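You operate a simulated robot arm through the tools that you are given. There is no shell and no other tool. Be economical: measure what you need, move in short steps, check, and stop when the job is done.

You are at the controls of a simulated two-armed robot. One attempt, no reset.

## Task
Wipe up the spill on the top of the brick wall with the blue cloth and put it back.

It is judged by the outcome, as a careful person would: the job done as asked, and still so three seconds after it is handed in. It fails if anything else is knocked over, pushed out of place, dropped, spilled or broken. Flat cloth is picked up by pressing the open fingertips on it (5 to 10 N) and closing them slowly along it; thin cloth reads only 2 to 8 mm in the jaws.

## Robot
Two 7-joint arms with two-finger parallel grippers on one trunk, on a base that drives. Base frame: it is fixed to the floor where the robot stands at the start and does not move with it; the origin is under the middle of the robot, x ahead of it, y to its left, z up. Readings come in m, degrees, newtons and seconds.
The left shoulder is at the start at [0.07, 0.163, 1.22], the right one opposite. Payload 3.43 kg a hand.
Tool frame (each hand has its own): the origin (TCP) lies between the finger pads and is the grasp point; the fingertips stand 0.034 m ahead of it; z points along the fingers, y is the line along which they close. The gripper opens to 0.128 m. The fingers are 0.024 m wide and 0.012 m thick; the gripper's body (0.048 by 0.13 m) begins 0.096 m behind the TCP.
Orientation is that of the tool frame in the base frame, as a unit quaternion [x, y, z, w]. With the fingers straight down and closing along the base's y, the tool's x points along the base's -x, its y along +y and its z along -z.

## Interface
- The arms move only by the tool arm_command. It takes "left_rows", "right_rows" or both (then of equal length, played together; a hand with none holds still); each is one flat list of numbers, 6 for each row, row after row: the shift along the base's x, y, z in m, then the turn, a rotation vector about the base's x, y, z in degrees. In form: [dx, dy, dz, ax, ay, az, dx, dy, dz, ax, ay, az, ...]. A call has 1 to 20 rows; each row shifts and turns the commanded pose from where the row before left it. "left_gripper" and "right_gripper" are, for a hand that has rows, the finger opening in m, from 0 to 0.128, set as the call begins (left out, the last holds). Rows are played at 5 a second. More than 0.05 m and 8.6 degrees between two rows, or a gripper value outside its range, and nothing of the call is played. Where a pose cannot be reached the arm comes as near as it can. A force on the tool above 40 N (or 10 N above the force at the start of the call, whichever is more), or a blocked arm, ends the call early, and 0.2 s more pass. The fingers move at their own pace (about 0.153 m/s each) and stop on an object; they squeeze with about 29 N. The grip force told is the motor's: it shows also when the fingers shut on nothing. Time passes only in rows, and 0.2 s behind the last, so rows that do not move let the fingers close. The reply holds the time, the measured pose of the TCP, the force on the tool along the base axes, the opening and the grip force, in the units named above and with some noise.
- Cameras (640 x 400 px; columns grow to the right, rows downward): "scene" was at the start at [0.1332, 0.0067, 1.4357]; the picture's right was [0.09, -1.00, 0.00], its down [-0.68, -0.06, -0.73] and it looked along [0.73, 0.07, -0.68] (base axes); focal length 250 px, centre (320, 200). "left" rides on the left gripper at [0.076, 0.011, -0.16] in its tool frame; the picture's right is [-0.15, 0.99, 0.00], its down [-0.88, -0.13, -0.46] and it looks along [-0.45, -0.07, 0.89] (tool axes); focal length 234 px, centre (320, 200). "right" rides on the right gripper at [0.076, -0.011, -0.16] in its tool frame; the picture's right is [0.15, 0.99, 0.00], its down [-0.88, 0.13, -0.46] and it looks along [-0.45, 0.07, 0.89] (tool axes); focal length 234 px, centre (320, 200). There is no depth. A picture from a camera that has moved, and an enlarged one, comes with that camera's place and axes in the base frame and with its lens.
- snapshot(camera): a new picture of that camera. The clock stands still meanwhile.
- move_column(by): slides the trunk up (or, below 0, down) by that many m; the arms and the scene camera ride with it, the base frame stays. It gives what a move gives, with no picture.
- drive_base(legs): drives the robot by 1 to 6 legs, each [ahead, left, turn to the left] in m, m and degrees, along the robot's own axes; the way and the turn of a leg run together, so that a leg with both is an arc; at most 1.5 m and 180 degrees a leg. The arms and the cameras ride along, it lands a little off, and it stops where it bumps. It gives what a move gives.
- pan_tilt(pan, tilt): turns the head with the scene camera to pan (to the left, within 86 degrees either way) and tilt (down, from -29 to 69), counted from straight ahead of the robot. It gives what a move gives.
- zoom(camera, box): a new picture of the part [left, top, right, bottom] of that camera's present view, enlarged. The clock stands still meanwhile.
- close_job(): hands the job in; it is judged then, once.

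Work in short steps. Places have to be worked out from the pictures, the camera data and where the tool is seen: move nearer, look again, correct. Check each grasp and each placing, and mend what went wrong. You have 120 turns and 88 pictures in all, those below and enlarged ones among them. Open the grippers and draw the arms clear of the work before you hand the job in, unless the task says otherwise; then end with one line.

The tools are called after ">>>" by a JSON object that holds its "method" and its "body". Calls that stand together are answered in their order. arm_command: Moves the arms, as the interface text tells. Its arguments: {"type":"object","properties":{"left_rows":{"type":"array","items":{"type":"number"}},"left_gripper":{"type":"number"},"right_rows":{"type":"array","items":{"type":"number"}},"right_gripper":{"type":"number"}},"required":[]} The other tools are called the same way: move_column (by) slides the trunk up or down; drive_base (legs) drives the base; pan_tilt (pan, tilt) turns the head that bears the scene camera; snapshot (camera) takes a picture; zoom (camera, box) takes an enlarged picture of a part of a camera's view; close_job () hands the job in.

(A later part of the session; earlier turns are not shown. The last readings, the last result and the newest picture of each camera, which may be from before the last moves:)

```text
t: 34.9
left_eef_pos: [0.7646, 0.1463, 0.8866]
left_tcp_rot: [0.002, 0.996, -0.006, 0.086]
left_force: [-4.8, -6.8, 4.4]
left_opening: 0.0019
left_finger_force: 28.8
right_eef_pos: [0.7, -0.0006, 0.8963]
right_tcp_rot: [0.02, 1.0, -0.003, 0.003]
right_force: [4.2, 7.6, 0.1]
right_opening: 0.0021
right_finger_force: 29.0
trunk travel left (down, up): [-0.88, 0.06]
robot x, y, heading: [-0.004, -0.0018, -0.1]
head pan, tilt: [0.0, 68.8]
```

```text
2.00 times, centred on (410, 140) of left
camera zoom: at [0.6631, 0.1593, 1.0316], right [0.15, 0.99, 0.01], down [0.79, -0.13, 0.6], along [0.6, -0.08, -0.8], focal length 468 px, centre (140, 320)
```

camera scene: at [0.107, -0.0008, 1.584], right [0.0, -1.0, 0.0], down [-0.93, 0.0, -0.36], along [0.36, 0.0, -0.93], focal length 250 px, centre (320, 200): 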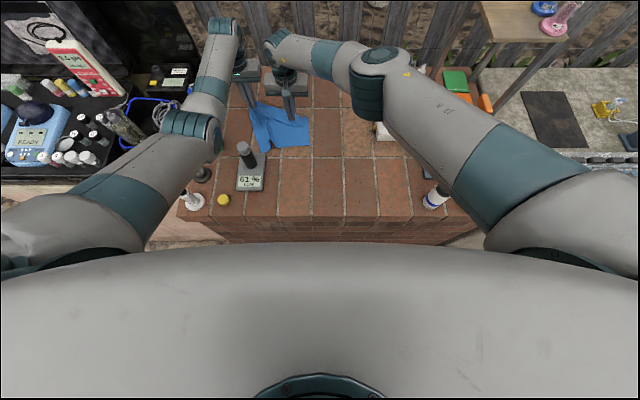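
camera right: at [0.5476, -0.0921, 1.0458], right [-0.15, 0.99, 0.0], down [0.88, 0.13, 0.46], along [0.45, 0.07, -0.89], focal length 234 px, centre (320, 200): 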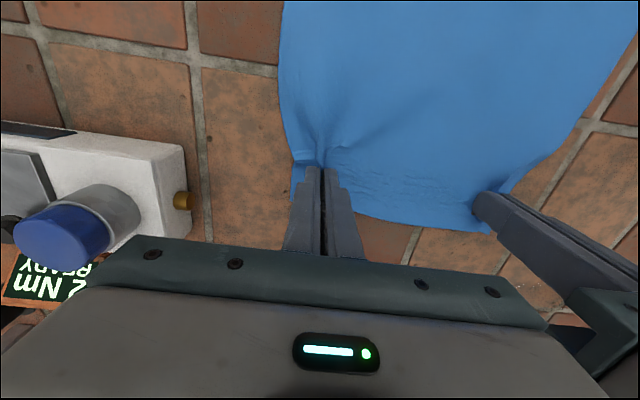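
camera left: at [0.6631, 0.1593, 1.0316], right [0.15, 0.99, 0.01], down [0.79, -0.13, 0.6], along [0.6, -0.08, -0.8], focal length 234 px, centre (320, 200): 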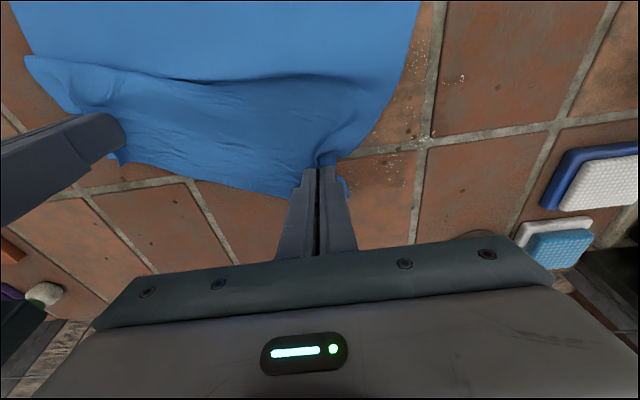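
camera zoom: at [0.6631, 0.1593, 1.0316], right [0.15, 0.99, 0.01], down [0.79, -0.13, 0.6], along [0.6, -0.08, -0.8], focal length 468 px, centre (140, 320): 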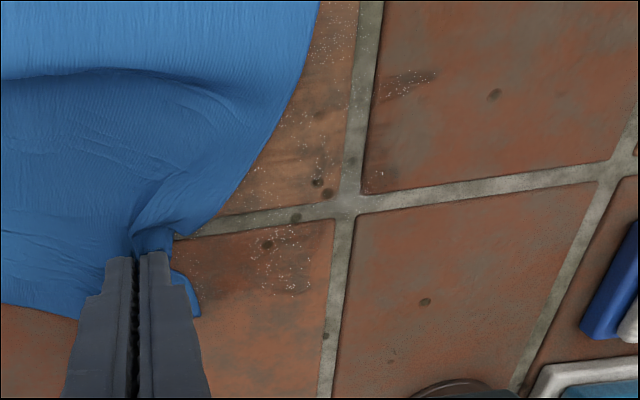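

Thin residue remains over about x 0.69–0.79, y 0.19–0.25. I do more systematic strokes, with a little more pressure, starting at the far band.

>>> {"method": "arm_command", "body": {"left_rows": [0.02, 0.01, 0, 0, 0, 0, 0, 0.015, -0.0015, 0, 0, 0, 0, 0.015, 0, 0, 0, 0, 0, 0.015, 0, 0, 0, 0, 0, 0.015, 0, 0, 0, 0, 0, 0.015, 0, 0, 0, 0, 0, 0.015, 0, 0, 0, 0, -0.013, 0, 0, 0, 0, 0, 0, -0.015, 0, 0, 0, 0, 0, -0.015, 0, 0, 0, 0, 0, -0.015, 0, 0, 0, 0, 0, -0.015, 0, 0, 0, 0, 0, -0.015, 0, 0, 0, 0, -0.013, 0.0, 0, 0, 0, 0, 0, 0.015, 0, 0, 0, 0, 0, 0.015, 0, 0, 0, 0, 0, 0.015, 0, 0, 0, 0, 0, 0.015, 0, 0, 0, 0, 0, 0.015, 0, 0, 0, 0], "right_rows": [0.01, 0.014, 0, 0, 0, 0, 0, 0.016, 0, 0, 0, 0, 0, 0.015, 0, 0, 0, 0, 0, 0.015, 0, 0, 0, 0, -0.003, 0.015, 0, 0, 0, 0, -0.004, 0.015, 0, 0, 0, 0, -0.004, 0.015, 0, 0, 0, 0, -0.004, 0, 0, 0, 0, 0, 0, -0.015, 0, 0, 0, 0, 0, -0.015, 0, 0, 0, 0, 0, -0.015, 0, 0, 0, 0, 0, -0.015, 0, 0, 0, 0, 0, -0.015, 0, 0, 0, 0, -0.005, 0, 0, 0, 0, 0, 0, 0.015, 0, 0, 0, 0, 0, 0.015, 0, 0, 0, 0, 0, 0.015, 0, 0, 0, 0, 0, 0.015, 0, 0, 0, 0, 0, 0.015, 0, 0, 0, 0]}}

>>> {"method": "snapshot", "body": {"camera": "left"}}

```text
t: 38.9
left_eef_pos: [0.7608, 0.246, 0.8872]
left_tcp_rot: [0.004, 0.996, -0.006, 0.09]
left_force: [-2.6, -15.1, 34.8]
left_opening: 0.0016
left_finger_force: 29.2
right_eef_pos: [0.688, 0.105, 0.8984]
right_tcp_rot: [0.02, 1.0, -0.001, 0.005]
right_force: [2.4, 4.8, 0.3]
right_opening: 0.0017
right_finger_force: 29.1
trunk travel left (down, up): [-0.88, 0.06]
robot x, y, heading: [-0.0043, -0.0002, 0.2]
head pan, tilt: [0.0, 68.8]
```

```text
58 pictures are left
camera left: at [0.6567, 0.2598, 1.0305], right [0.15, 0.99, 0.01], down [0.78, -0.13, 0.61], along [0.6, -0.08, -0.79], focal length 234 px, centre (320, 200)
```

left: 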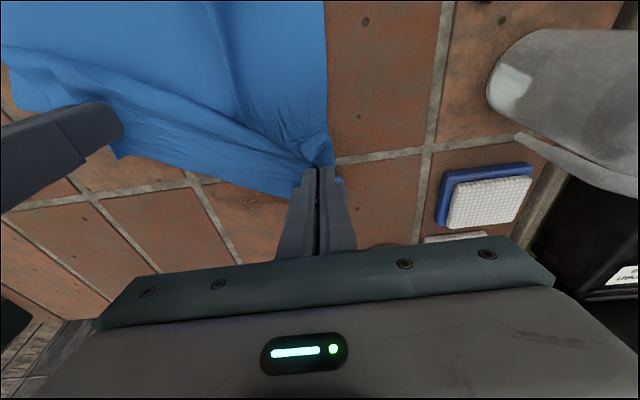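

Force is high (35 N), so I ease by 1.5 mm and continue the strokes at nearer x (0.745, 0.73).

>>> {"method": "arm_command", "body": {"left_rows": [-0.014, 0.008, 0.0018, 0, 0, 0, 0, -0.015, 0, 0, 0, 0, 0, -0.015, 0, 0, 0, 0, 0, -0.015, 0, 0, 0, 0, 0, -0.015, 0, 0, 0, 0, 0, -0.015, 0, 0, 0, 0, 0, -0.015, 0, 0, 0, 0, -0.014, 0, 0, 0, 0, 0, 0, 0.015, 0, 0, 0, 0, 0, 0.015, 0, 0, 0, 0, 0, 0.015, 0, 0, 0, 0, 0, 0.015, 0, 0, 0, 0, 0, 0.015, 0, 0, 0, 0, 0, 0.015, 0, 0, 0, 0, -0.014, 0, 0, 0, 0, 0, 0, -0.018, 0, 0, 0, 0, 0, -0.018, 0, 0, 0, 0, 0, -0.018, 0, 0, 0, 0, 0, -0.018, 0, 0, 0, 0], "right_rows": [-0.004, 0, 0, 0, 0, 0, 0, -0.015, 0, 0, 0, 0, 0, -0.015, 0, 0, 0, 0, 0, -0.015, 0, 0, 0, 0, 0, -0.015, 0, 0, 0, 0, 0, -0.015, 0, 0, 0, 0, 0, -0.015, 0, 0, 0, 0, -0.008, 0, 0, 0, 0, 0, 0, 0.015, 0, 0, 0, 0, 0, 0.015, 0, 0, 0, 0, 0, 0.015, 0, 0, 0, 0, 0, 0.015, 0, 0, 0, 0, 0, 0.015, 0, 0, 0, 0, 0, 0.015, 0, 0, 0, 0, -0.01, 0, 0, 0, 0, 0, 0, -0.018, 0, 0, 0, 0, 0, -0.018, 0, 0, 0, 0, 0, -0.018, 0, 0, 0, 0, 0, -0.018, 0, 0, 0, 0]}}

>>> {"method": "snapshot", "body": {"camera": "left"}}

```text
t: 42.9
left_eef_pos: [0.7188, 0.1796, 0.8867]
left_tcp_rot: [0.002, 0.996, -0.006, 0.087]
left_force: [-1.3, 4.7, 13.9]
left_opening: 0.0016
left_finger_force: 28.8
right_eef_pos: [0.667, 0.031, 0.8968]
right_tcp_rot: [0.02, 1.0, -0.002, 0.003]
right_force: [-0.1, 0.4, 0.2]
right_opening: 0.002
right_finger_force: 28.8
trunk travel left (down, up): [-0.88, 0.06]
robot x, y, heading: [0.0034, 0.0002, 0.1]
head pan, tilt: [0.0, 68.8]
```

```text
57 pictures are left
camera left: at [0.6157, 0.1928, 1.0313], right [0.15, 0.99, 0.02], down [0.79, -0.13, 0.6], along [0.6, -0.08, -0.8], focal length 234 px, centre (320, 200)
```

left: 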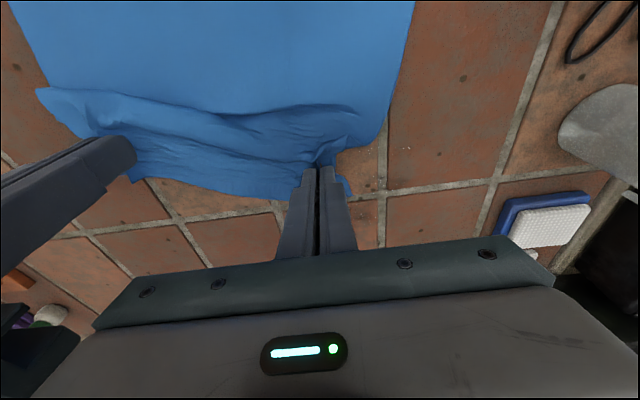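

Looks much cleaner. I lift the cloth and draw back a bit so I can inspect the whole spill area.

>>> {"method": "arm_command", "body": {"left_rows": [0, 0, 0.02, 0, 0, 0, 0, 0, 0.03, 0, 3, 0, 0, 0, 0.03, 0, 3, 0, -0.02, 0, 0.03, 0, 3.5, 0, -0.03, -0.01, 0.03, 0, 0, 0, -0.03, -0.01, 0.03, 0, 0, 0, -0.03, -0.01, 0.03, 0, 0, 0], "right_rows": [0, 0, 0.02, 0, 0, 0, 0, 0, 0.03, 0, 0, 0, 0, 0, 0.03, 0, 0, 0, -0.01, 0, 0.03, 0, 0, 0, -0.02, -0.01, 0.03, 0, 0, 0, -0.02, -0.01, 0.03, 0, 0, 0, -0.02, -0.01, 0.03, 0, 0, 0]}}

>>> {"method": "pan_tilt", "body": {"pan": 10, "tilt": 45}}

>>> {"method": "snapshot", "body": {"camera": "scene"}}

>>> {"method": "snapshot", "body": {"camera": "left"}}

```text
t: 44.5
left_eef_pos: [0.6112, 0.1488, 1.0861]
left_tcp_rot: [0.0, 1.0, -0.006, 0.005]
left_force: [-0.1, -0.7, 0.9]
left_opening: 0.0018
left_finger_force: 28.7
right_eef_pos: [0.5981, 0.0022, 1.0942]
right_tcp_rot: [0.02, 1.0, -0.003, 0.004]
right_force: [0.2, 0.4, 0.0]
right_opening: 0.0016
right_finger_force: 29.3
trunk travel left (down, up): [-0.88, 0.06]
robot x, y, heading: [0.0014, 0.0036, 0.1]
head pan, tilt: [0.0, 68.8]
```

```text
t: 45.3
left_eef_pos: [0.6124, 0.1502, 1.0859]
left_tcp_rot: [0.002, 1.0, -0.006, 0.003]
left_force: [0.9, 1.0, -0.6]
left_opening: 0.0016
left_finger_force: 28.4
right_eef_pos: [0.5996, 0.0037, 1.0942]
right_tcp_rot: [0.02, 1.0, -0.003, 0.003]
right_force: [0.4, 0.3, 0.4]
right_opening: 0.0017
right_finger_force: 29.0
trunk travel left (down, up): [-0.88, 0.06]
robot x, y, heading: [0.0005, 0.0016, -0.3]
head pan, tilt: [10.0, 45.0]
```

```text
56 pictures are left
camera scene: at [0.1314, 0.0134, 1.6127], right [0.17, -0.98, 0.0], down [-0.7, -0.12, -0.71], along [0.7, 0.12, -0.71], focal length 250 px, centre (320, 200)
```

scene: 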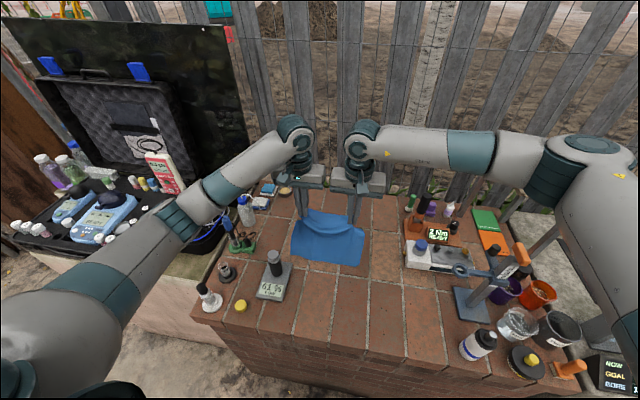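

```text
55 pictures are left
camera left: at [0.5353, 0.1634, 1.2451], right [0.15, 0.99, -0.01], down [0.88, -0.13, 0.46], along [0.46, -0.08, -0.89], focal length 234 px, centre (320, 200)
```

left: 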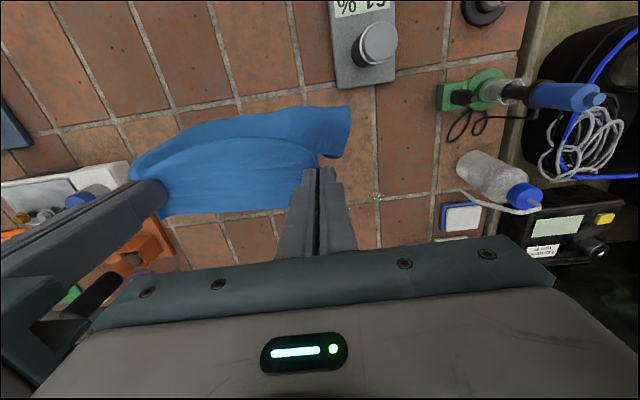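

I zoom on the visible part of the spill area.

>>> {"method": "zoom", "body": {"camera": "left", "box": [300, 120, 460, 250]}}

>>> {"method": "zoom", "body": {"camera": "right", "box": [320, 0, 640, 200]}}

```text
3.08 times, centred on (380, 185) of left
camera zoom: at [0.5353, 0.1634, 1.2451], right [0.15, 0.99, -0.01], down [0.88, -0.13, 0.46], along [0.46, -0.08, -0.89], focal length 720 px, centre (135, 246)
```

zoom: 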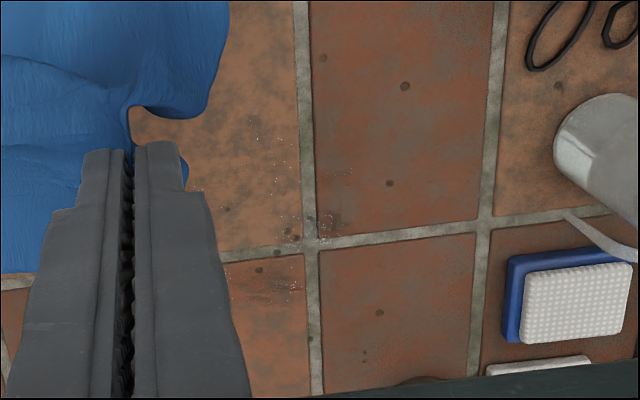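

```text
2.00 times, centred on (480, 100) of right
camera zoom: at [0.5233, -0.005, 1.2537], right [-0.11, 0.99, -0.01], down [0.88, 0.1, 0.46], along [0.46, 0.04, -0.89], focal length 468 px, centre (0, 400)
```

zoom: 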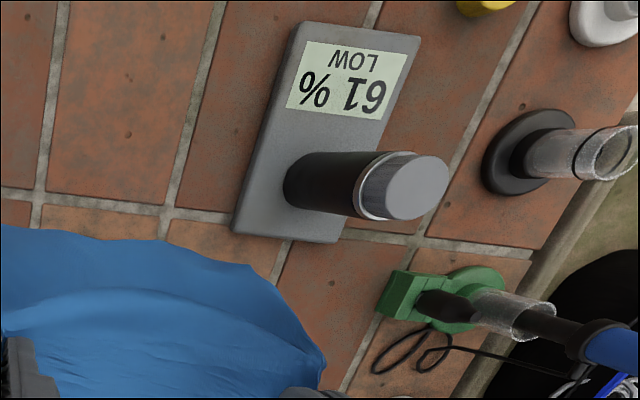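

Residue remains mainly near (0.74, 0.23), with traces at (0.78, 0.20) and (0.68, 0.21). I go back for a second round: move over at height, then down at (0.76, 0.235).

>>> {"method": "arm_command", "body": {"left_rows": [0.03, 0.01, 0, 0, -3, 0, 0.03, 0.015, 0, 0, -3, 0, 0.03, 0.02, 0, 0, -4, 0, 0.03, 0.02, 0, 0, 0, 0, 0.028, 0.02, 0, 0, 0, 0, 0, 0, -0.04, 0, 0, 0, 0, 0, -0.04, 0, 0, 0, 0, 0, -0.04, 0, 0, 0, 0, 0, -0.04, 0, 0, 0, 0, 0, -0.03, 0, 0, 0, 0, 0, -0.008, 0, 0, 0, 0, 0, -0.001, 0, 0, 0, 0, 0, 0, 0, 0, 0], "right_rows": [0.018, 0.012, 0, 0, 0, 0, 0.018, 0.018, 0, 0, 0, 0, 0.018, 0.02, 0, 0, 0, 0, 0.018, 0.02, 0, 0, 0, 0, 0.018, 0.018, 0, 0, 0, 0, 0, 0, -0.04, 0, 0, 0, 0, 0, -0.04, 0, 0, 0, 0, 0, -0.04, 0, 0, 0, 0, 0, -0.04, 0, 0, 0, 0, 0, -0.03, 0, 0, 0, 0, 0, -0.008, 0, 0, 0, 0, 0, 0, 0, 0, 0, 0, 0, 0, 0, 0, 0]}}

>>> {"method": "snapshot", "body": {"camera": "left"}}

>>> {"method": "snapshot", "body": {"camera": "scene"}}

```text
t: 48.1
left_eef_pos: [0.7586, 0.2358, 0.8897]
left_tcp_rot: [0.003, 0.996, -0.008, 0.093]
left_force: [-1.5, -8.7, 18.9]
left_opening: 0.0018
left_finger_force: 28.9
right_eef_pos: [0.6874, 0.0927, 0.8985]
right_tcp_rot: [0.02, 1.0, -0.002, 0.004]
right_force: [5.0, 8.2, -0.6]
right_opening: 0.0018
right_finger_force: 28.9
trunk travel left (down, up): [-0.88, 0.06]
robot x, y, heading: [-0.0011, 0.0, -0.1]
head pan, tilt: [10.0, 45.0]
```

```text
52 pictures are left
camera left: at [0.6535, 0.2493, 1.0315], right [0.15, 0.99, 0.01], down [0.78, -0.13, 0.61], along [0.61, -0.08, -0.79], focal length 234 px, centre (320, 200)
```

left: 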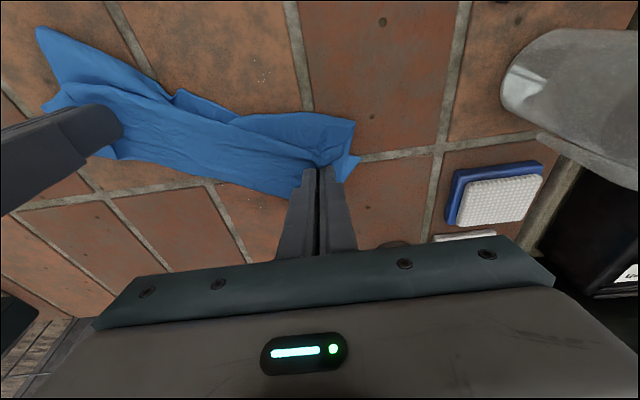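

```text
51 pictures are left
camera scene: at [0.1282, 0.0127, 1.6133], right [0.17, -0.98, 0.0], down [-0.7, -0.12, -0.71], along [0.7, 0.12, -0.71], focal length 250 px, centre (320, 200)
```

scene: 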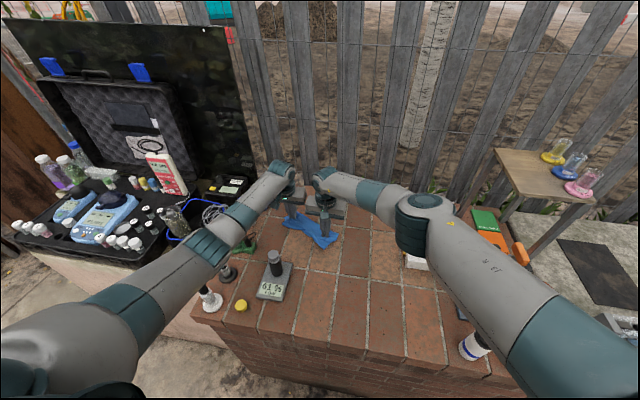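

The cloth has gathered under the hands as a pad, clear of the meter. I scrub along x over the area, stepping in y.

>>> {"method": "arm_command", "body": {"left_rows": [-0.014, 0.002, 0, 0, 0, 0, -0.014, 0, 0, 0, 0, 0, -0.014, 0, 0, 0, 0, 0, -0.014, 0, 0, 0, 0, 0, -0.014, 0, 0, 0, 0, 0, 0, -0.016, 0, 0, 0, 0, 0.016, 0, 0, 0, 0, 0, 0.016, 0, 0, 0, 0, 0, 0.016, 0, 0, 0, 0, 0, 0.016, 0, 0, 0, 0, 0, 0.016, 0, 0, 0, 0, 0, 0.016, 0, 0, 0, 0, 0, 0, -0.016, 0, 0, 0, 0, -0.016, 0, 0, 0, 0, 0, -0.016, 0, 0, 0, 0, 0, -0.016, 0, 0, 0, 0, 0, -0.016, 0, 0, 0, 0, 0, -0.016, 0, 0, 0, 0, 0, -0.016, 0, 0, 0, 0, 0], "right_rows": [-0.014, 0.004, 0, 0, 0, 0, -0.014, 0, 0, 0, 0, 0, -0.014, 0, 0, 0, 0, 0, -0.014, 0, 0, 0, 0, 0, -0.014, 0, 0, 0, 0, 0, 0, -0.016, 0, 0, 0, 0, 0.016, 0, 0, 0, 0, 0, 0.016, 0, 0, 0, 0, 0, 0.016, 0, 0, 0, 0, 0, 0.016, 0, 0, 0, 0, 0, 0.016, 0, 0, 0, 0, 0, 0.016, 0, 0, 0, 0, 0, 0, -0.016, 0, 0, 0, 0, -0.016, 0, 0, 0, 0, 0, -0.016, 0, 0, 0, 0, 0, -0.016, 0, 0, 0, 0, 0, -0.016, 0, 0, 0, 0, 0, -0.016, 0, 0, 0, 0, 0, -0.016, 0, 0, 0, 0, 0]}}

>>> {"method": "arm_command", "body": {"left_rows": [0, -0.016, 0, 0, 0, 0, 0.016, 0, 0, 0, 0, 0, 0.016, 0, 0, 0, 0, 0, 0.016, 0, 0, 0, 0, 0, 0.016, 0, 0, 0, 0, 0, 0.016, 0, 0, 0, 0, 0, 0.016, 0, 0, 0, 0, 0, 0, -0.018, 0, 0, 0, 0, -0.016, 0, 0, 0, 0, 0, -0.016, 0, 0, 0, 0, 0, -0.016, 0, 0, 0, 0, 0, -0.016, 0, 0, 0, 0, 0, -0.016, 0, 0, 0, 0, 0, -0.016, 0, 0, 0, 0, 0], "right_rows": [0, -0.016, 0, 0, 0, 0, 0.016, 0, 0, 0, 0, 0, 0.016, 0, 0, 0, 0, 0, 0.016, 0, 0, 0, 0, 0, 0.016, 0, 0, 0, 0, 0, 0.016, 0, 0, 0, 0, 0, 0.016, 0, 0, 0, 0, 0, 0, -0.018, 0, 0, 0, 0, -0.016, 0, 0, 0, 0, 0, -0.016, 0, 0, 0, 0, 0, -0.016, 0, 0, 0, 0, 0, -0.016, 0, 0, 0, 0, 0, -0.016, 0, 0, 0, 0, 0, -0.016, 0, 0, 0, 0, 0]}}

>>> {"method": "snapshot", "body": {"camera": "left"}}

```text
t: 52.1
left_eef_pos: [0.6873, 0.2076, 0.8887]
left_tcp_rot: [0.002, 0.996, -0.006, 0.091]
left_force: [0.1, -6.5, 17.5]
left_opening: 0.0018
left_finger_force: 28.9
right_eef_pos: [0.6183, 0.0629, 0.8976]
right_tcp_rot: [0.02, 1.0, -0.003, 0.004]
right_force: [4.3, 6.3, -1.2]
right_opening: 0.002
right_finger_force: 28.7
trunk travel left (down, up): [-0.88, 0.06]
robot x, y, heading: [-0.0007, -0.0009, 0.2]
head pan, tilt: [10.0, 45.0]
```

```text
t: 55.1
left_eef_pos: [0.6881, 0.1735, 0.8888]
left_tcp_rot: [0.003, 0.996, -0.006, 0.092]
left_force: [-0.1, -8.0, 21.5]
left_opening: 0.0017
left_finger_force: 29.1
right_eef_pos: [0.6182, 0.0286, 0.8979]
right_tcp_rot: [0.02, 1.0, -0.002, 0.005]
right_force: [4.0, 6.1, -0.4]
right_opening: 0.0021
right_finger_force: 29.0
trunk travel left (down, up): [-0.88, 0.06]
robot x, y, heading: [-0.0003, 0.003, -0.1]
head pan, tilt: [10.0, 45.0]
```

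```text
50 pictures are left
camera left: at [0.5835, 0.1858, 1.0318], right [0.15, 0.99, 0.02], down [0.78, -0.13, 0.61], along [0.61, -0.08, -0.79], focal length 234 px, centre (320, 200)
```

left: 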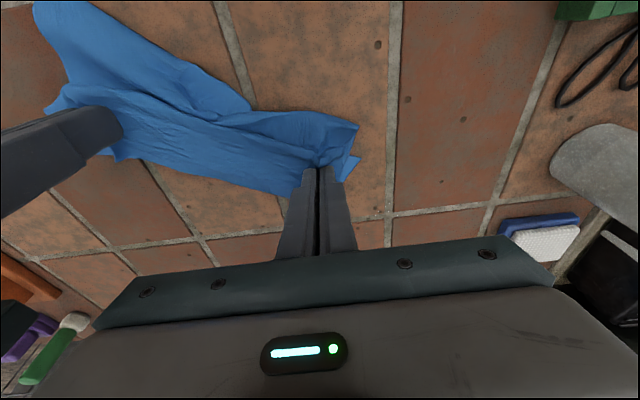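

Looks clean from here. I lift, draw back as before, and inspect.

>>> {"method": "arm_command", "body": {"left_rows": [0, 0, 0.02, 0, 0, 0, 0, 0, 0.04, 0, 0, 0, 0, 0, 0.04, 0, 3, 0, 0, -0.01, 0.04, 0, 3, 0, -0.02, -0.02, 0.04, 0, 4, 0, -0.03, -0.02, 0.04, 0, 0, 0, -0.03, -0.03, 0, 0, 0, 0, 0, -0.03, 0, 0, 0, 0], "right_rows": [0, 0, 0.02, 0, 0, 0, 0, 0, 0.04, 0, 0, 0, 0, 0, 0.04, 0, 0, 0, 0, -0.01, 0.04, 0, 0, 0, 0, -0.02, 0.04, 0, 0, 0, 0, -0.02, 0.03, 0, 0, 0, 0, -0.03, 0, 0, 0, 0, 0, -0.03, 0, 0, 0, 0]}}

>>> {"method": "zoom", "body": {"camera": "left", "box": [300, 100, 540, 250]}}

>>> {"method": "snapshot", "body": {"camera": "scene"}}

```text
refused: row 6 steps farther than a row can; nothing moved
```

```text
2.67 times, centred on (420, 175) of left
camera zoom: at [0.5835, 0.1858, 1.0318], right [0.15, 0.99, 0.02], down [0.78, -0.13, 0.61], along [0.61, -0.08, -0.79], focal length 624 px, centre (53, 267)
```

zoom: 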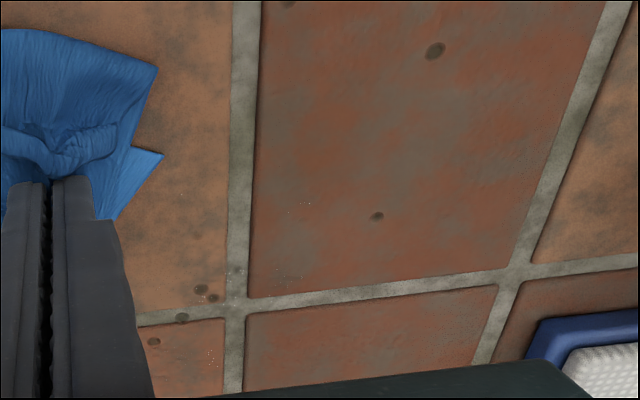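

```text
48 pictures are left
camera scene: at [0.1275, 0.0122, 1.6132], right [0.17, -0.98, 0.0], down [-0.69, -0.12, -0.71], along [0.7, 0.12, -0.71], focal length 250 px, centre (320, 200)
```

scene: 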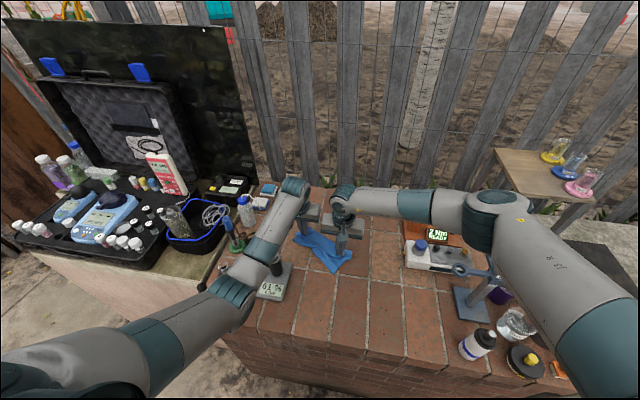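

Only a few specks are left, at about (0.711, 0.255), (0.741, 0.255) and (0.779, 0.224). I wipe along those.

>>> {"method": "arm_command", "body": {"left_rows": [0, 0.017, 0, 0, 0, 0, 0, 0.017, 0, 0, 0, 0, 0, 0.017, 0, 0, 0, 0, 0, 0.017, 0, 0, 0, 0, 0, 0.016, 0, 0, 0, 0, 0.016, 0, 0, 0, 0, 0, 0.016, 0, 0, 0, 0, 0, 0.016, 0, 0, 0, 0, 0, 0.016, 0, 0, 0, 0, 0, 0.016, 0, 0, 0, 0, 0, 0.014, 0, 0, 0, 0, 0, 0, -0.016, 0, 0, 0, 0, 0, -0.016, 0, 0, 0, 0, 0, -0.016, 0, 0, 0, 0, 0, 0.014, 0, 0, 0, 0, -0.016, 0.01, 0, 0, 0, 0, -0.016, 0.01, 0, 0, 0, 0, -0.016, 0.01, 0, 0, 0, 0, -0.016, 0, 0, 0, 0, 0, -0.016, 0, 0, 0, 0, 0], "right_rows": [0, 0.022, 0, 0, 0, 0, 0, 0.017, 0, 0, 0, 0, 0, 0.017, 0, 0, 0, 0, 0, 0.017, 0, 0, 0, 0, 0, 0.016, 0, 0, 0, 0, 0.014, 0, 0, 0, 0, 0, 0.014, 0, 0, 0, 0, 0, 0.014, 0, 0, 0, 0, 0, 0.014, 0, 0, 0, 0, 0, 0.013, 0, 0, 0, 0, 0, 0.01, 0, 0, 0, 0, 0, 0, -0.016, 0, 0, 0, 0, 0, -0.016, 0, 0, 0, 0, 0, -0.016, 0, 0, 0, 0, 0, 0.014, 0, 0, 0, 0, -0.016, 0.01, 0, 0, 0, 0, -0.016, 0.01, 0, 0, 0, 0, -0.016, 0.01, 0, 0, 0, 0, -0.016, 0, 0, 0, 0, 0, -0.016, 0, 0, 0, 0, 0]}}

>>> {"method": "arm_command", "body": {"left_rows": [0, 0, 0.02, 0, 0, 0, 0, 0, 0.04, 0, 0, 0, 0, 0, 0.04, 0, 3, 0, 0, -0.01, 0.04, 0, 3, 0, -0.01, -0.02, 0.04, 0, 4, 0, -0.02, -0.03, 0.03, 0, 0, 0, -0.03, -0.03, 0, 0, 0, 0, 0, -0.03, 0, 0, 0, 0], "right_rows": [0, 0, 0.02, 0, 0, 0, 0, 0, 0.04, 0, 0, 0, 0, 0, 0.04, 0, 0, 0, 0, -0.01, 0.04, 0, 0, 0, 0, -0.02, 0.03, 0, 0, 0, 0, -0.03, 0.03, 0, 0, 0, 0, -0.03, 0, 0, 0, 0, 0, -0.03, 0, 0, 0, 0]}}

>>> {"method": "snapshot", "body": {"camera": "left"}}

>>> {"method": "zoom", "body": {"camera": "left", "box": [320, 110, 520, 240]}}

```text
t: 59.3
left_eef_pos: [0.7001, 0.2523, 0.8889]
left_tcp_rot: [0.004, 0.996, -0.007, 0.093]
left_force: [-7.1, -17.0, 26.3]
left_opening: 0.0018
left_finger_force: 29.3
right_eef_pos: [0.6156, 0.1141, 0.8976]
right_tcp_rot: [0.02, 1.0, -0.002, 0.004]
right_force: [11.5, 17.2, -0.4]
right_opening: 0.0019
right_finger_force: 29.3
trunk travel left (down, up): [-0.88, 0.06]
robot x, y, heading: [-0.0026, 0.0013, 0.1]
head pan, tilt: [10.0, 45.0]
```

```text
t: 61.1
left_eef_pos: [0.6413, 0.1321, 1.0975]
left_tcp_rot: [0.0, 1.0, -0.005, 0.004]
left_force: [0.3, -0.7, 0.8]
left_opening: 0.0017
left_finger_force: 29.0
right_eef_pos: [0.6186, -0.01, 1.0936]
right_tcp_rot: [0.02, 1.0, -0.002, 0.002]
right_force: [0.7, 0.9, -1.1]
right_opening: 0.0019
right_finger_force: 28.7
trunk travel left (down, up): [-0.88, 0.06]
robot x, y, heading: [-0.0022, -0.0051, -0.2]
head pan, tilt: [10.0, 45.0]
```

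```text
47 pictures are left
camera left: at [0.5642, 0.1447, 1.2563], right [0.15, 0.99, -0.01], down [0.88, -0.13, 0.46], along [0.46, -0.08, -0.89], focal length 234 px, centre (320, 200)
```

left: 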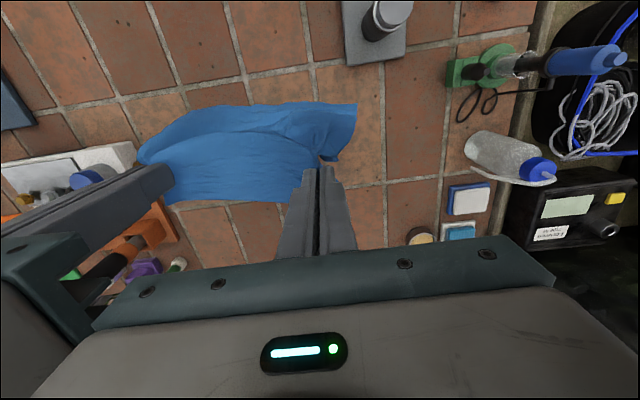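

```text
3.08 times, centred on (420, 175) of left
camera zoom: at [0.5642, 0.1447, 1.2563], right [0.15, 0.99, -0.01], down [0.88, -0.13, 0.46], along [0.46, -0.08, -0.89], focal length 720 px, centre (12, 277)
```

zoom: 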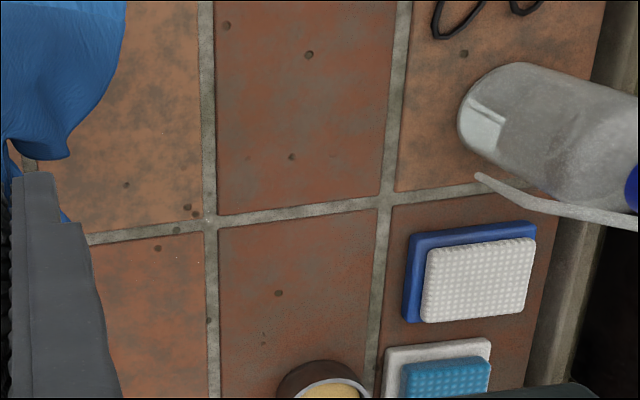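

The patch looks clean. Now I take the cloth back: raise a little, centre it over its old y range, and draw toward x≈0.5 at height, watching the elbows and the meter.

>>> {"method": "arm_command", "body": {"left_rows": [0, -0.01, 0.02, 0, 0, 0, 0, -0.014, 0.02, 0, 0, 0, -0.01, -0.014, 0, 0, 0, 0, -0.03, -0.014, 0, 0, 0, 0, -0.03, 0, 0, 0, 0, 0, -0.03, 0, 0, 0, 0, 0, -0.03, 0, 0, 0, 0, 0, 0, 0, 0, 0, 0, 0], "right_rows": [0, -0.014, 0.02, -1.1, 0, 0, 0, -0.018, 0.02, -1.1, 0, 0, 0, -0.018, 0.004, 0, 0, 0, -0.02, -0.016, 0, 0, 0, 0, -0.03, 0, 0, 0, 0, 0, -0.03, 0, 0, 0, 0, 0, -0.03, 0, 0, 0, 0, 0, 0, 0, 0, 0, 0, 0]}}

>>> {"method": "pan_tilt", "body": {"pan": 0, "tilt": 50}}

>>> {"method": "snapshot", "body": {"camera": "scene"}}

>>> {"method": "snapshot", "body": {"camera": "left"}}

```text
t: 62.9
left_eef_pos: [0.5128, 0.0789, 1.1344]
left_tcp_rot: [0.002, 1.0, -0.006, 0.003]
left_force: [0.4, 0.3, 0.0]
left_opening: 0.0018
left_finger_force: 28.8
right_eef_pos: [0.5092, -0.0717, 1.1382]
right_tcp_rot: [0.02, 1.0, -0.023, 0.004]
right_force: [0.1, -0.3, -0.4]
right_opening: 0.0016
right_finger_force: 28.7
trunk travel left (down, up): [-0.88, 0.06]
robot x, y, heading: [-0.0045, -0.0023, -0.0]
head pan, tilt: [10.0, 45.0]
```

```text
t: 63.6
left_eef_pos: [0.5137, 0.0791, 1.134]
left_tcp_rot: [0.002, 1.0, -0.008, 0.004]
left_force: [0.6, 0.4, 0.0]
left_opening: 0.0018
left_finger_force: 28.6
right_eef_pos: [0.5091, -0.0716, 1.1392]
right_tcp_rot: [0.02, 1.0, -0.022, 0.003]
right_force: [-0.5, -0.8, 0.5]
right_opening: 0.002
right_finger_force: 28.7
trunk travel left (down, up): [-0.88, 0.06]
robot x, y, heading: [0.0019, 0.0033, -0.1]
head pan, tilt: [0.0, 50.0]
```

```text
45 pictures are left
camera scene: at [0.1283, -0.0007, 1.6059], right [0.0, -1.0, 0.0], down [-0.77, 0.0, -0.64], along [0.64, 0.0, -0.77], focal length 250 px, centre (320, 200)
```

scene: 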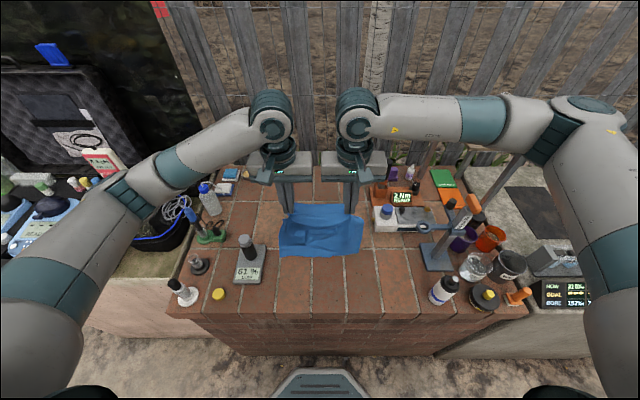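

```text
44 pictures are left
camera left: at [0.4362, 0.0921, 1.2935], right [0.15, 0.99, -0.01], down [0.88, -0.13, 0.46], along [0.46, -0.08, -0.89], focal length 234 px, centre (320, 200)
```

left: 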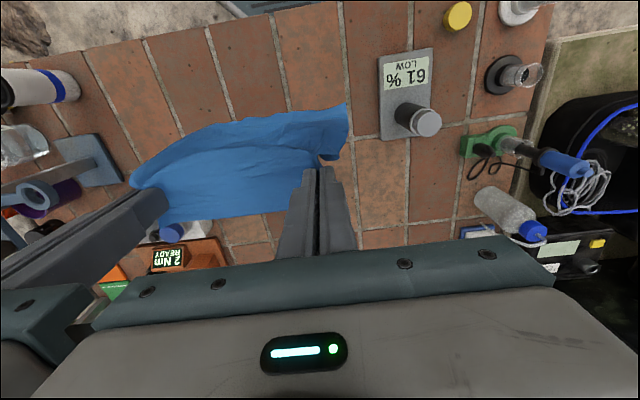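

There is plenty of base clearance and the elbows are clear. I retract to x≈0.425 and square up the right hand (undoing its small yaw and roll) before laying the cloth.

>>> {"method": "arm_command", "body": {"left_rows": [-0.03, 0, 0, 0, 0, 0, -0.03, 0, 0, 0, 0, 0, -0.028, 0, 0, 0, 0, 0, 0, 0, 0, 0, 0, 0], "right_rows": [-0.028, -0.003, -0.002, 1.1, 0, 1.1, -0.028, -0.003, -0.002, 1.1, 0, 1.1, -0.028, -0.001, 0, 0, 0, 0, 0, 0, 0, 0, 0, 0]}}

>>> {"method": "snapshot", "body": {"camera": "scene"}}

```text
t: 64.7
left_eef_pos: [0.4231, 0.0802, 1.1365]
left_tcp_rot: [0.002, 1.0, -0.007, 0.005]
left_force: [0.6, -3.0, 0.5]
left_opening: 0.0017
left_finger_force: 29.1
right_eef_pos: [0.424, -0.0811, 1.1387]
right_tcp_rot: [0.001, 1.0, -0.003, 0.004]
right_force: [0.5, 2.7, 0.0]
right_opening: 0.0021
right_finger_force: 28.9
trunk travel left (down, up): [-0.88, 0.06]
robot x, y, heading: [0.0017, -0.0009, -0.0]
head pan, tilt: [0.0, 50.0]
```

```text
43 pictures are left
camera scene: at [0.1281, -0.0009, 1.6059], right [0.0, -1.0, 0.0], down [-0.77, 0.0, -0.64], along [0.64, 0.0, -0.77], focal length 250 px, centre (320, 200)
```

scene: 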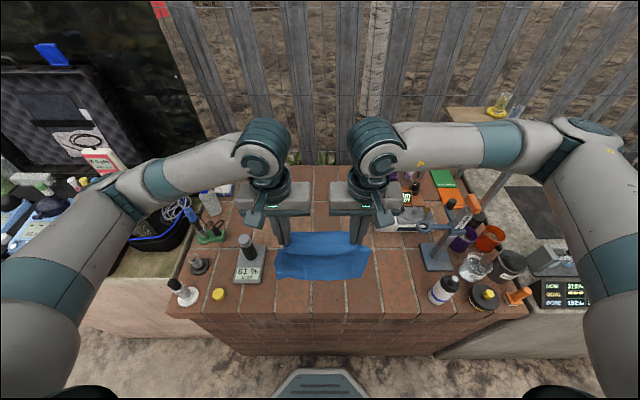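

The cloth hangs vertically at x≈0.425, spread between the hands. I lower it until the near edge touches, then lay it along an arc toward (0.626, 0.885).

>>> {"method": "arm_command", "body": {"left_rows": [-0.006, 0, -0.025, 0, 0, 0, 0, 0, -0.025, 0, 0, 0, 0.008, 0, -0.012, 0, 0, 0, 0.03, 0, -0.004, 0, 0, 0, 0.03, 0, -0.01, 0, 0, 0, 0.025, 0, -0.012, 0, 0, 0, 0.025, 0, -0.018, 0, 0, 0, 0.022, 0, -0.022, 0, 0, 0, 0.02, 0, -0.025, 0, 0, 0, 0.018, 0, -0.028, 0, 0, 0, 0.012, 0, -0.028, 0, 0, 0, 0.009, 0, -0.022, 0, 0, 0, 0.005, 0, -0.012, 0, 0, 0, 0, 0, 0, 0, 0, 0], "right_rows": [-0.006, 0, -0.025, 0, 0, 0, 0, 0, -0.026, 0, 0, 0, 0.008, 0, -0.012, 0, 0, 0, 0.03, 0, -0.004, 0, 0, 0, 0.03, 0, -0.01, 0, 0, 0, 0.025, 0, -0.012, 0, 0, 0, 0.025, 0, -0.018, 0, 0, 0, 0.022, 0, -0.022, 0, 0, 0, 0.02, 0, -0.025, 0, 0, 0, 0.018, 0, -0.028, 0, 0, 0, 0.012, 0, -0.028, 0, 0, 0, 0.009, 0, -0.022, 0, 0, 0, 0.005, 0, -0.012, 0, 0, 0, 0, 0, 0, 0, 0, 0]}}

>>> {"method": "snapshot", "body": {"camera": "scene"}}

>>> {"method": "snapshot", "body": {"camera": "left"}}

```text
t: 67.7
left_eef_pos: [0.6233, 0.0825, 0.8933]
left_tcp_rot: [0.002, 1.0, -0.008, 0.004]
left_force: [-0.1, -1.9, -0.2]
left_opening: 0.0016
left_finger_force: 29.2
right_eef_pos: [0.6229, -0.0795, 0.892]
right_tcp_rot: [0.001, 1.0, -0.003, 0.003]
right_force: [0.2, 2.0, 0.8]
right_opening: 0.0019
right_finger_force: 28.9
trunk travel left (down, up): [-0.88, 0.06]
robot x, y, heading: [-0.0032, 0.0004, 0.1]
head pan, tilt: [0.0, 50.0]
```

```text
42 pictures are left
camera scene: at [0.1272, -0.0009, 1.606], right [0.0, -1.0, 0.0], down [-0.77, 0.0, -0.64], along [0.64, 0.0, -0.77], focal length 250 px, centre (320, 200)
```

scene: 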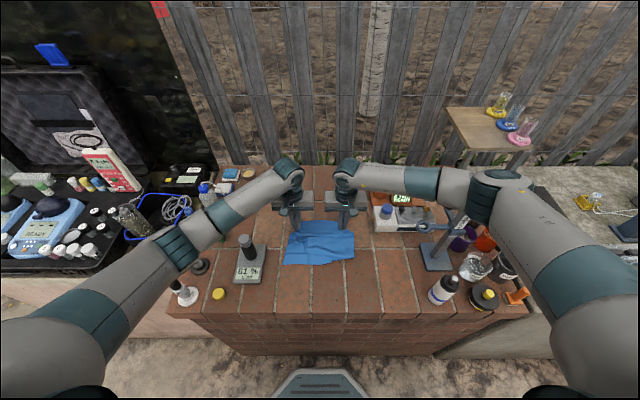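

```text
41 pictures are left
camera left: at [0.5459, 0.0957, 1.0526], right [0.15, 0.99, -0.01], down [0.88, -0.13, 0.47], along [0.46, -0.08, -0.89], focal length 234 px, centre (320, 200)
```

left: 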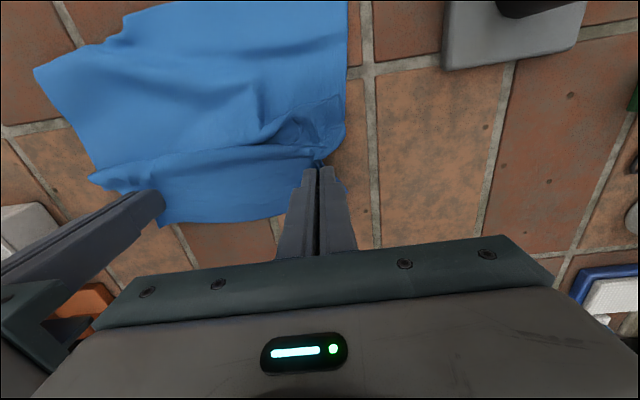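

The near edge landed at about x=0.48 with wrinkles, short of the original 0.42. I lift it again and redo the laying more slowly from farther back, finishing with a small stretching pull.

>>> {"method": "arm_command", "body": {"left_rows": [0, 0, 0.04, 0, 0, 0, 0, 0, 0.04, 0, 0, 0, 0, 0, 0.04, 0, 0, 0, -0.02, 0, 0.04, 0, 0, 0, -0.02, 0, 0.04, 0, 0, 0, -0.02, 0, 0.04, 0, 0, 0, -0.03, 0, 0.005, 0, 0, 0, -0.03, 0, 0, 0, 0, 0, -0.03, 0, 0, 0, 0, 0, -0.03, 0, 0, 0, 0, 0, -0.03, 0, 0, 0, 0, 0, -0.025, 0, 0, 0, 0, 0, 0, 0, 0, 0, 0, 0, 0, 0, 0, 0, 0, 0, 0, 0, 0, 0, 0, 0], "right_rows": [0, 0, 0.04, 0, 0, 0, 0, 0, 0.04, 0, 0, 0, 0, 0, 0.04, 0, 0, 0, -0.02, 0, 0.04, 0, 0, 0, -0.02, 0, 0.04, 0, 0, 0, -0.02, 0, 0.04, 0, 0, 0, -0.03, 0, 0.005, 0, 0, 0, -0.03, 0, 0, 0, 0, 0, -0.03, 0, 0, 0, 0, 0, -0.03, 0, 0, 0, 0, 0, -0.03, 0, 0, 0, 0, 0, -0.025, 0, 0, 0, 0, 0, 0, 0, 0, 0, 0, 0, 0, 0, 0, 0, 0, 0, 0, 0, 0, 0, 0, 0]}}

>>> {"method": "zoom", "body": {"camera": "scene", "box": [180, 170, 460, 345]}}

```text
t: 70.8
left_eef_pos: [0.3856, 0.0828, 1.1364]
left_tcp_rot: [0.002, 1.0, -0.006, 0.005]
left_force: [-1.0, -2.6, 0.0]
left_opening: 0.0019
left_finger_force: 29.2
right_eef_pos: [0.3874, -0.0792, 1.1369]
right_tcp_rot: [0.001, 1.0, -0.002, 0.004]
right_force: [0.8, 3.3, 0.0]
right_opening: 0.0018
right_finger_force: 29.5
trunk travel left (down, up): [-0.88, 0.06]
robot x, y, heading: [0.0022, -0.0008, 0.2]
head pan, tilt: [0.0, 50.0]
```

```text
2.29 times, centred on (320, 258) of scene
camera zoom: at [0.1274, -0.001, 1.606], right [0.0, -1.0, 0.0], down [-0.77, 0.0, -0.64], along [0.64, 0.0, -0.77], focal length 571 px, centre (320, 69)
```

zoom: 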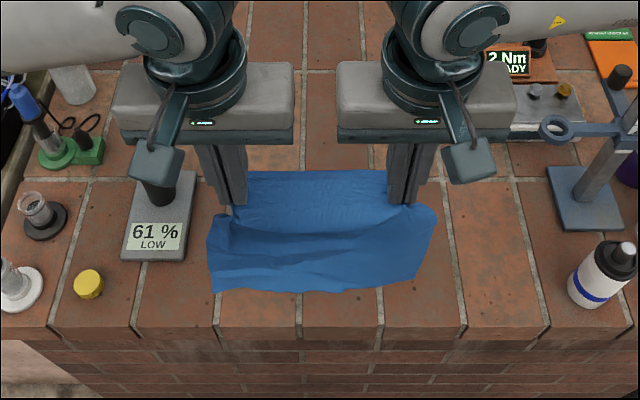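

It hangs straight, bottom near x≈0.37. I lower it to touch and lay it slowly.

>>> {"method": "arm_command", "body": {"left_rows": [0, 0, -0.015, 0, 0, 0, 0, 0, -0.015, 0, 0, 0, 0, 0, -0.015, 0, 0, 0, 0, 0, -0.012, 0, 0, 0, 0.004, 0, -0.008, 0, 0, 0, 0.01, 0, -0.005, 0, 0, 0, 0.015, 0, -0.006, 0, 0, 0, 0.015, 0, -0.007, 0, 0, 0, 0.015, 0, -0.008, 0, 0, 0, 0.015, 0, -0.01, 0, 0, 0, 0.015, 0, -0.01, 0, 0, 0, 0.015, 0, -0.012, 0, 0, 0, 0.015, 0, -0.014, 0, 0, 0, 0.015, 0, -0.015, 0, 0, 0, 0.014, 0, -0.016, 0, 0, 0, 0.013, 0, -0.017, 0, 0, 0, 0.011, 0, -0.018, 0, 0, 0, 0.01, 0, -0.018, 0, 0, 0, 0, 0, 0, 0, 0, 0], "right_rows": [0, 0, -0.015, 0, 0, 0, 0, 0, -0.015, 0, 0, 0, 0, 0, -0.015, 0, 0, 0, 0, 0, -0.012, 0, 0, 0, 0.004, 0, -0.008, 0, 0, 0, 0.01, 0, -0.005, 0, 0, 0, 0.015, 0, -0.006, 0, 0, 0, 0.015, 0, -0.007, 0, 0, 0, 0.015, 0, -0.008, 0, 0, 0, 0.015, 0, -0.01, 0, 0, 0, 0.015, 0, -0.01, 0, 0, 0, 0.015, 0, -0.012, 0, 0, 0, 0.015, 0, -0.014, 0, 0, 0, 0.015, 0, -0.015, 0, 0, 0, 0.014, 0, -0.016, 0, 0, 0, 0.013, 0, -0.017, 0, 0, 0, 0.011, 0, -0.018, 0, 0, 0, 0.01, 0, -0.018, 0, 0, 0, 0, 0, 0, 0, 0, 0]}}

>>> {"method": "zoom", "body": {"camera": "scene", "box": [180, 170, 460, 345]}}

```text
t: 74.8
left_eef_pos: [0.5679, 0.0832, 0.9154]
left_tcp_rot: [0.001, 1.0, -0.006, 0.004]
left_force: [-0.7, -2.9, 0.4]
left_opening: 0.0019
left_finger_force: 29.1
right_eef_pos: [0.5683, -0.0784, 0.9153]
right_tcp_rot: [0.001, 1.0, -0.003, 0.003]
right_force: [-0.3, 3.2, -0.6]
right_opening: 0.002
right_finger_force: 29.1
trunk travel left (down, up): [-0.88, 0.06]
robot x, y, heading: [0.0018, -0.0031, 0.0]
head pan, tilt: [0.0, 50.0]
```

```text
2.29 times, centred on (320, 258) of scene
camera zoom: at [0.1273, -0.001, 1.606], right [0.0, -1.0, 0.0], down [-0.77, 0.0, -0.64], along [0.64, 0.0, -0.77], focal length 571 px, centre (320, 69)
```

zoom: 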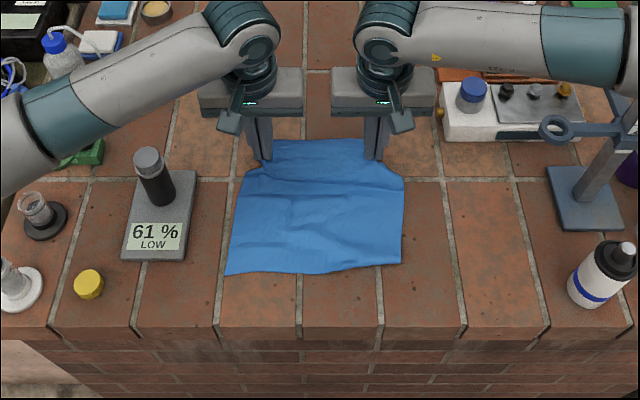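

Excellent: the near edge is at x≈0.41 and the corners match their original y. I finish lowering and pull forward to the original pinch points.

>>> {"method": "arm_command", "body": {"left_rows": [0.012, 0, -0.008, 0, 0, 0, 0.012, 0, -0.008, 0, 0, 0, 0.012, 0, -0.006, 0, 0, 0, 0.012, 0, -0.004, 0, 0, 0, 0.01, 0, -0.001, 0, 0, 0, 0, 0, -0.001, 0, 0, 0, 0, 0, 0, 0, 0, 0], "right_rows": [0.012, 0, -0.008, 0, 0, 0, 0.012, 0, -0.008, 0, 0, 0, 0.012, 0, -0.006, 0, 0, 0, 0.012, 0, -0.004, 0, 0, 0, 0.01, 0, -0.001, 0, 0, 0, 0, 0, -0.001, 0, 0, 0, 0, 0, 0, 0, 0, 0]}}

>>> {"method": "zoom", "body": {"camera": "scene", "box": [180, 170, 460, 345]}}

```text
t: 76.5
left_eef_pos: [0.6281, 0.083, 0.8893]
left_tcp_rot: [0.002, 1.0, -0.004, 0.004]
left_force: [0.1, -0.7, -0.3]
left_opening: 0.0018
left_finger_force: 29.1
right_eef_pos: [0.6268, -0.0778, 0.888]
right_tcp_rot: [0.001, 1.0, -0.002, 0.004]
right_force: [0.3, 0.9, 0.2]
right_opening: 0.0022
right_finger_force: 29.4
trunk travel left (down, up): [-0.88, 0.06]
robot x, y, heading: [-0.0012, -0.0015, 0.0]
head pan, tilt: [0.0, 50.0]
```

```text
2.29 times, centred on (320, 258) of scene
camera zoom: at [0.1278, -0.001, 1.606], right [0.0, -1.0, 0.0], down [-0.77, 0.0, -0.64], along [0.64, 0.0, -0.77], focal length 571 px, centre (320, 69)
```

zoom: 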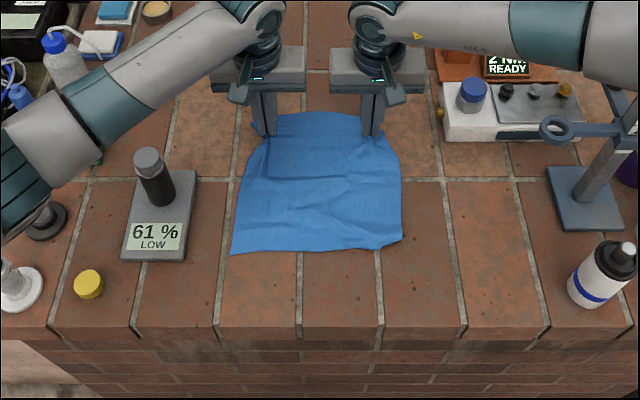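

The cloth is flat and within about 2 cm of its original place. I release by lowering 2 mm and opening gently to 0.036, then lift straight up.

>>> {"method": "arm_command", "body": {"left_rows": [0, 0, -0.002, 0, 0, 0, 0, 0, 0, 0, 0, 0], "right_rows": [0, 0, -0.002, 0, 0, 0, 0, 0, 0, 0, 0, 0]}}

>>> {"method": "arm_command", "body": {"left_rows": [0, 0, 0, 0, 0, 0, 0, 0, 0, 0, 0, 0, 0, 0, 0, 0, 0, 0], "right_rows": [0, 0, 0, 0, 0, 0, 0, 0, 0, 0, 0, 0, 0, 0, 0, 0, 0, 0], "left_gripper": 0.036, "right_gripper": 0.036}}

>>> {"method": "arm_command", "body": {"left_rows": [0, 0, 0.01, 0, 0, 0, 0, 0, 0.01, 0, 0, 0, 0, 0, 0.02, 0, 0, 0, 0, 0, 0.03, 0, 0, 0, 0, 0, 0.03, 0, 0, 0, 0, 0, 0.04, 0, 0, 0, 0, 0, 0.04, 0, 0, 0, 0, 0, 0.04, 0, 0, 0], "right_rows": [0, 0, 0.01, 0, 0, 0, 0, 0, 0.01, 0, 0, 0, 0, 0, 0.02, 0, 0, 0, 0, 0, 0.03, 0, 0, 0, 0, 0, 0.03, 0, 0, 0, 0, 0, 0.04, 0, 0, 0, 0, 0, 0.04, 0, 0, 0, 0, 0, 0.04, 0, 0, 0]}}

>>> {"method": "zoom", "body": {"camera": "scene", "box": [180, 170, 460, 345]}}

>>> {"method": "snapshot", "body": {"camera": "left"}}

```text
t: 77.0
left_eef_pos: [0.6289, 0.0826, 0.887]
left_tcp_rot: [0.002, 1.0, -0.005, 0.005]
left_force: [-0.3, -0.3, 0.8]
left_opening: 0.0019
left_finger_force: 29.4
right_eef_pos: [0.6252, -0.0792, 0.8862]
right_tcp_rot: [0.001, 1.0, -0.003, 0.003]
right_force: [0.5, -0.3, 2.6]
right_opening: 0.002
right_finger_force: 29.1
trunk travel left (down, up): [-0.88, 0.06]
robot x, y, heading: [0.0005, 0.0015, 0.1]
head pan, tilt: [0.0, 50.0]
```

```text
t: 77.8
left_eef_pos: [0.6279, 0.0825, 0.8879]
left_tcp_rot: [0.002, 1.0, -0.007, 0.004]
left_force: [-0.7, 0.4, 0.1]
left_opening: 0.0358
left_finger_force: 0.1
right_eef_pos: [0.6263, -0.0778, 0.8867]
right_tcp_rot: [0.0, 1.0, -0.003, 0.004]
right_force: [0.6, -0.7, 2.2]
right_opening: 0.0347
right_finger_force: 0.1
trunk travel left (down, up): [-0.88, 0.06]
robot x, y, heading: [-0.0012, 0.0012, 0.1]
head pan, tilt: [0.0, 50.0]
```

```text
t: 79.7
left_eef_pos: [0.6253, 0.0811, 1.1077]
left_tcp_rot: [0.002, 1.0, -0.006, 0.005]
left_force: [-0.8, 0.2, 0.2]
left_opening: 0.036
left_finger_force: 0.0
right_eef_pos: [0.6266, -0.0811, 1.1081]
right_tcp_rot: [0.001, 1.0, -0.003, 0.004]
right_force: [-0.6, -0.9, 0.0]
right_opening: 0.0362
right_finger_force: 0.2
trunk travel left (down, up): [-0.88, 0.06]
robot x, y, heading: [0.0, 0.0043, -0.0]
head pan, tilt: [0.0, 50.0]
```

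```text
2.29 times, centred on (320, 258) of scene
camera zoom: at [0.1265, -0.0008, 1.6059], right [0.0, -1.0, 0.0], down [-0.77, 0.0, -0.64], along [0.64, 0.0, -0.77], focal length 571 px, centre (320, 69)
```

zoom: 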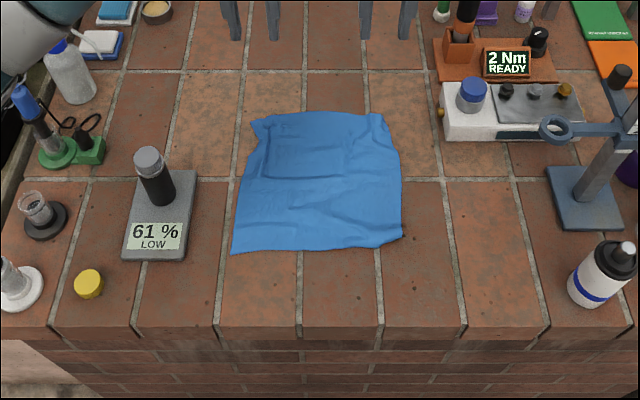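

```text
36 pictures are left
camera left: at [0.5478, 0.0953, 1.2676], right [0.15, 0.99, -0.01], down [0.88, -0.13, 0.46], along [0.46, -0.08, -0.89], focal length 234 px, centre (320, 200)
```

left: 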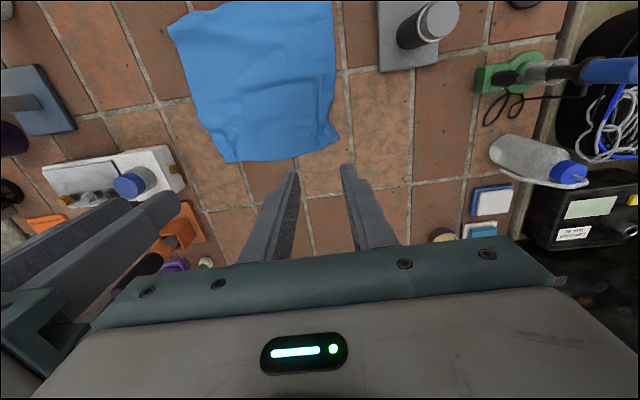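

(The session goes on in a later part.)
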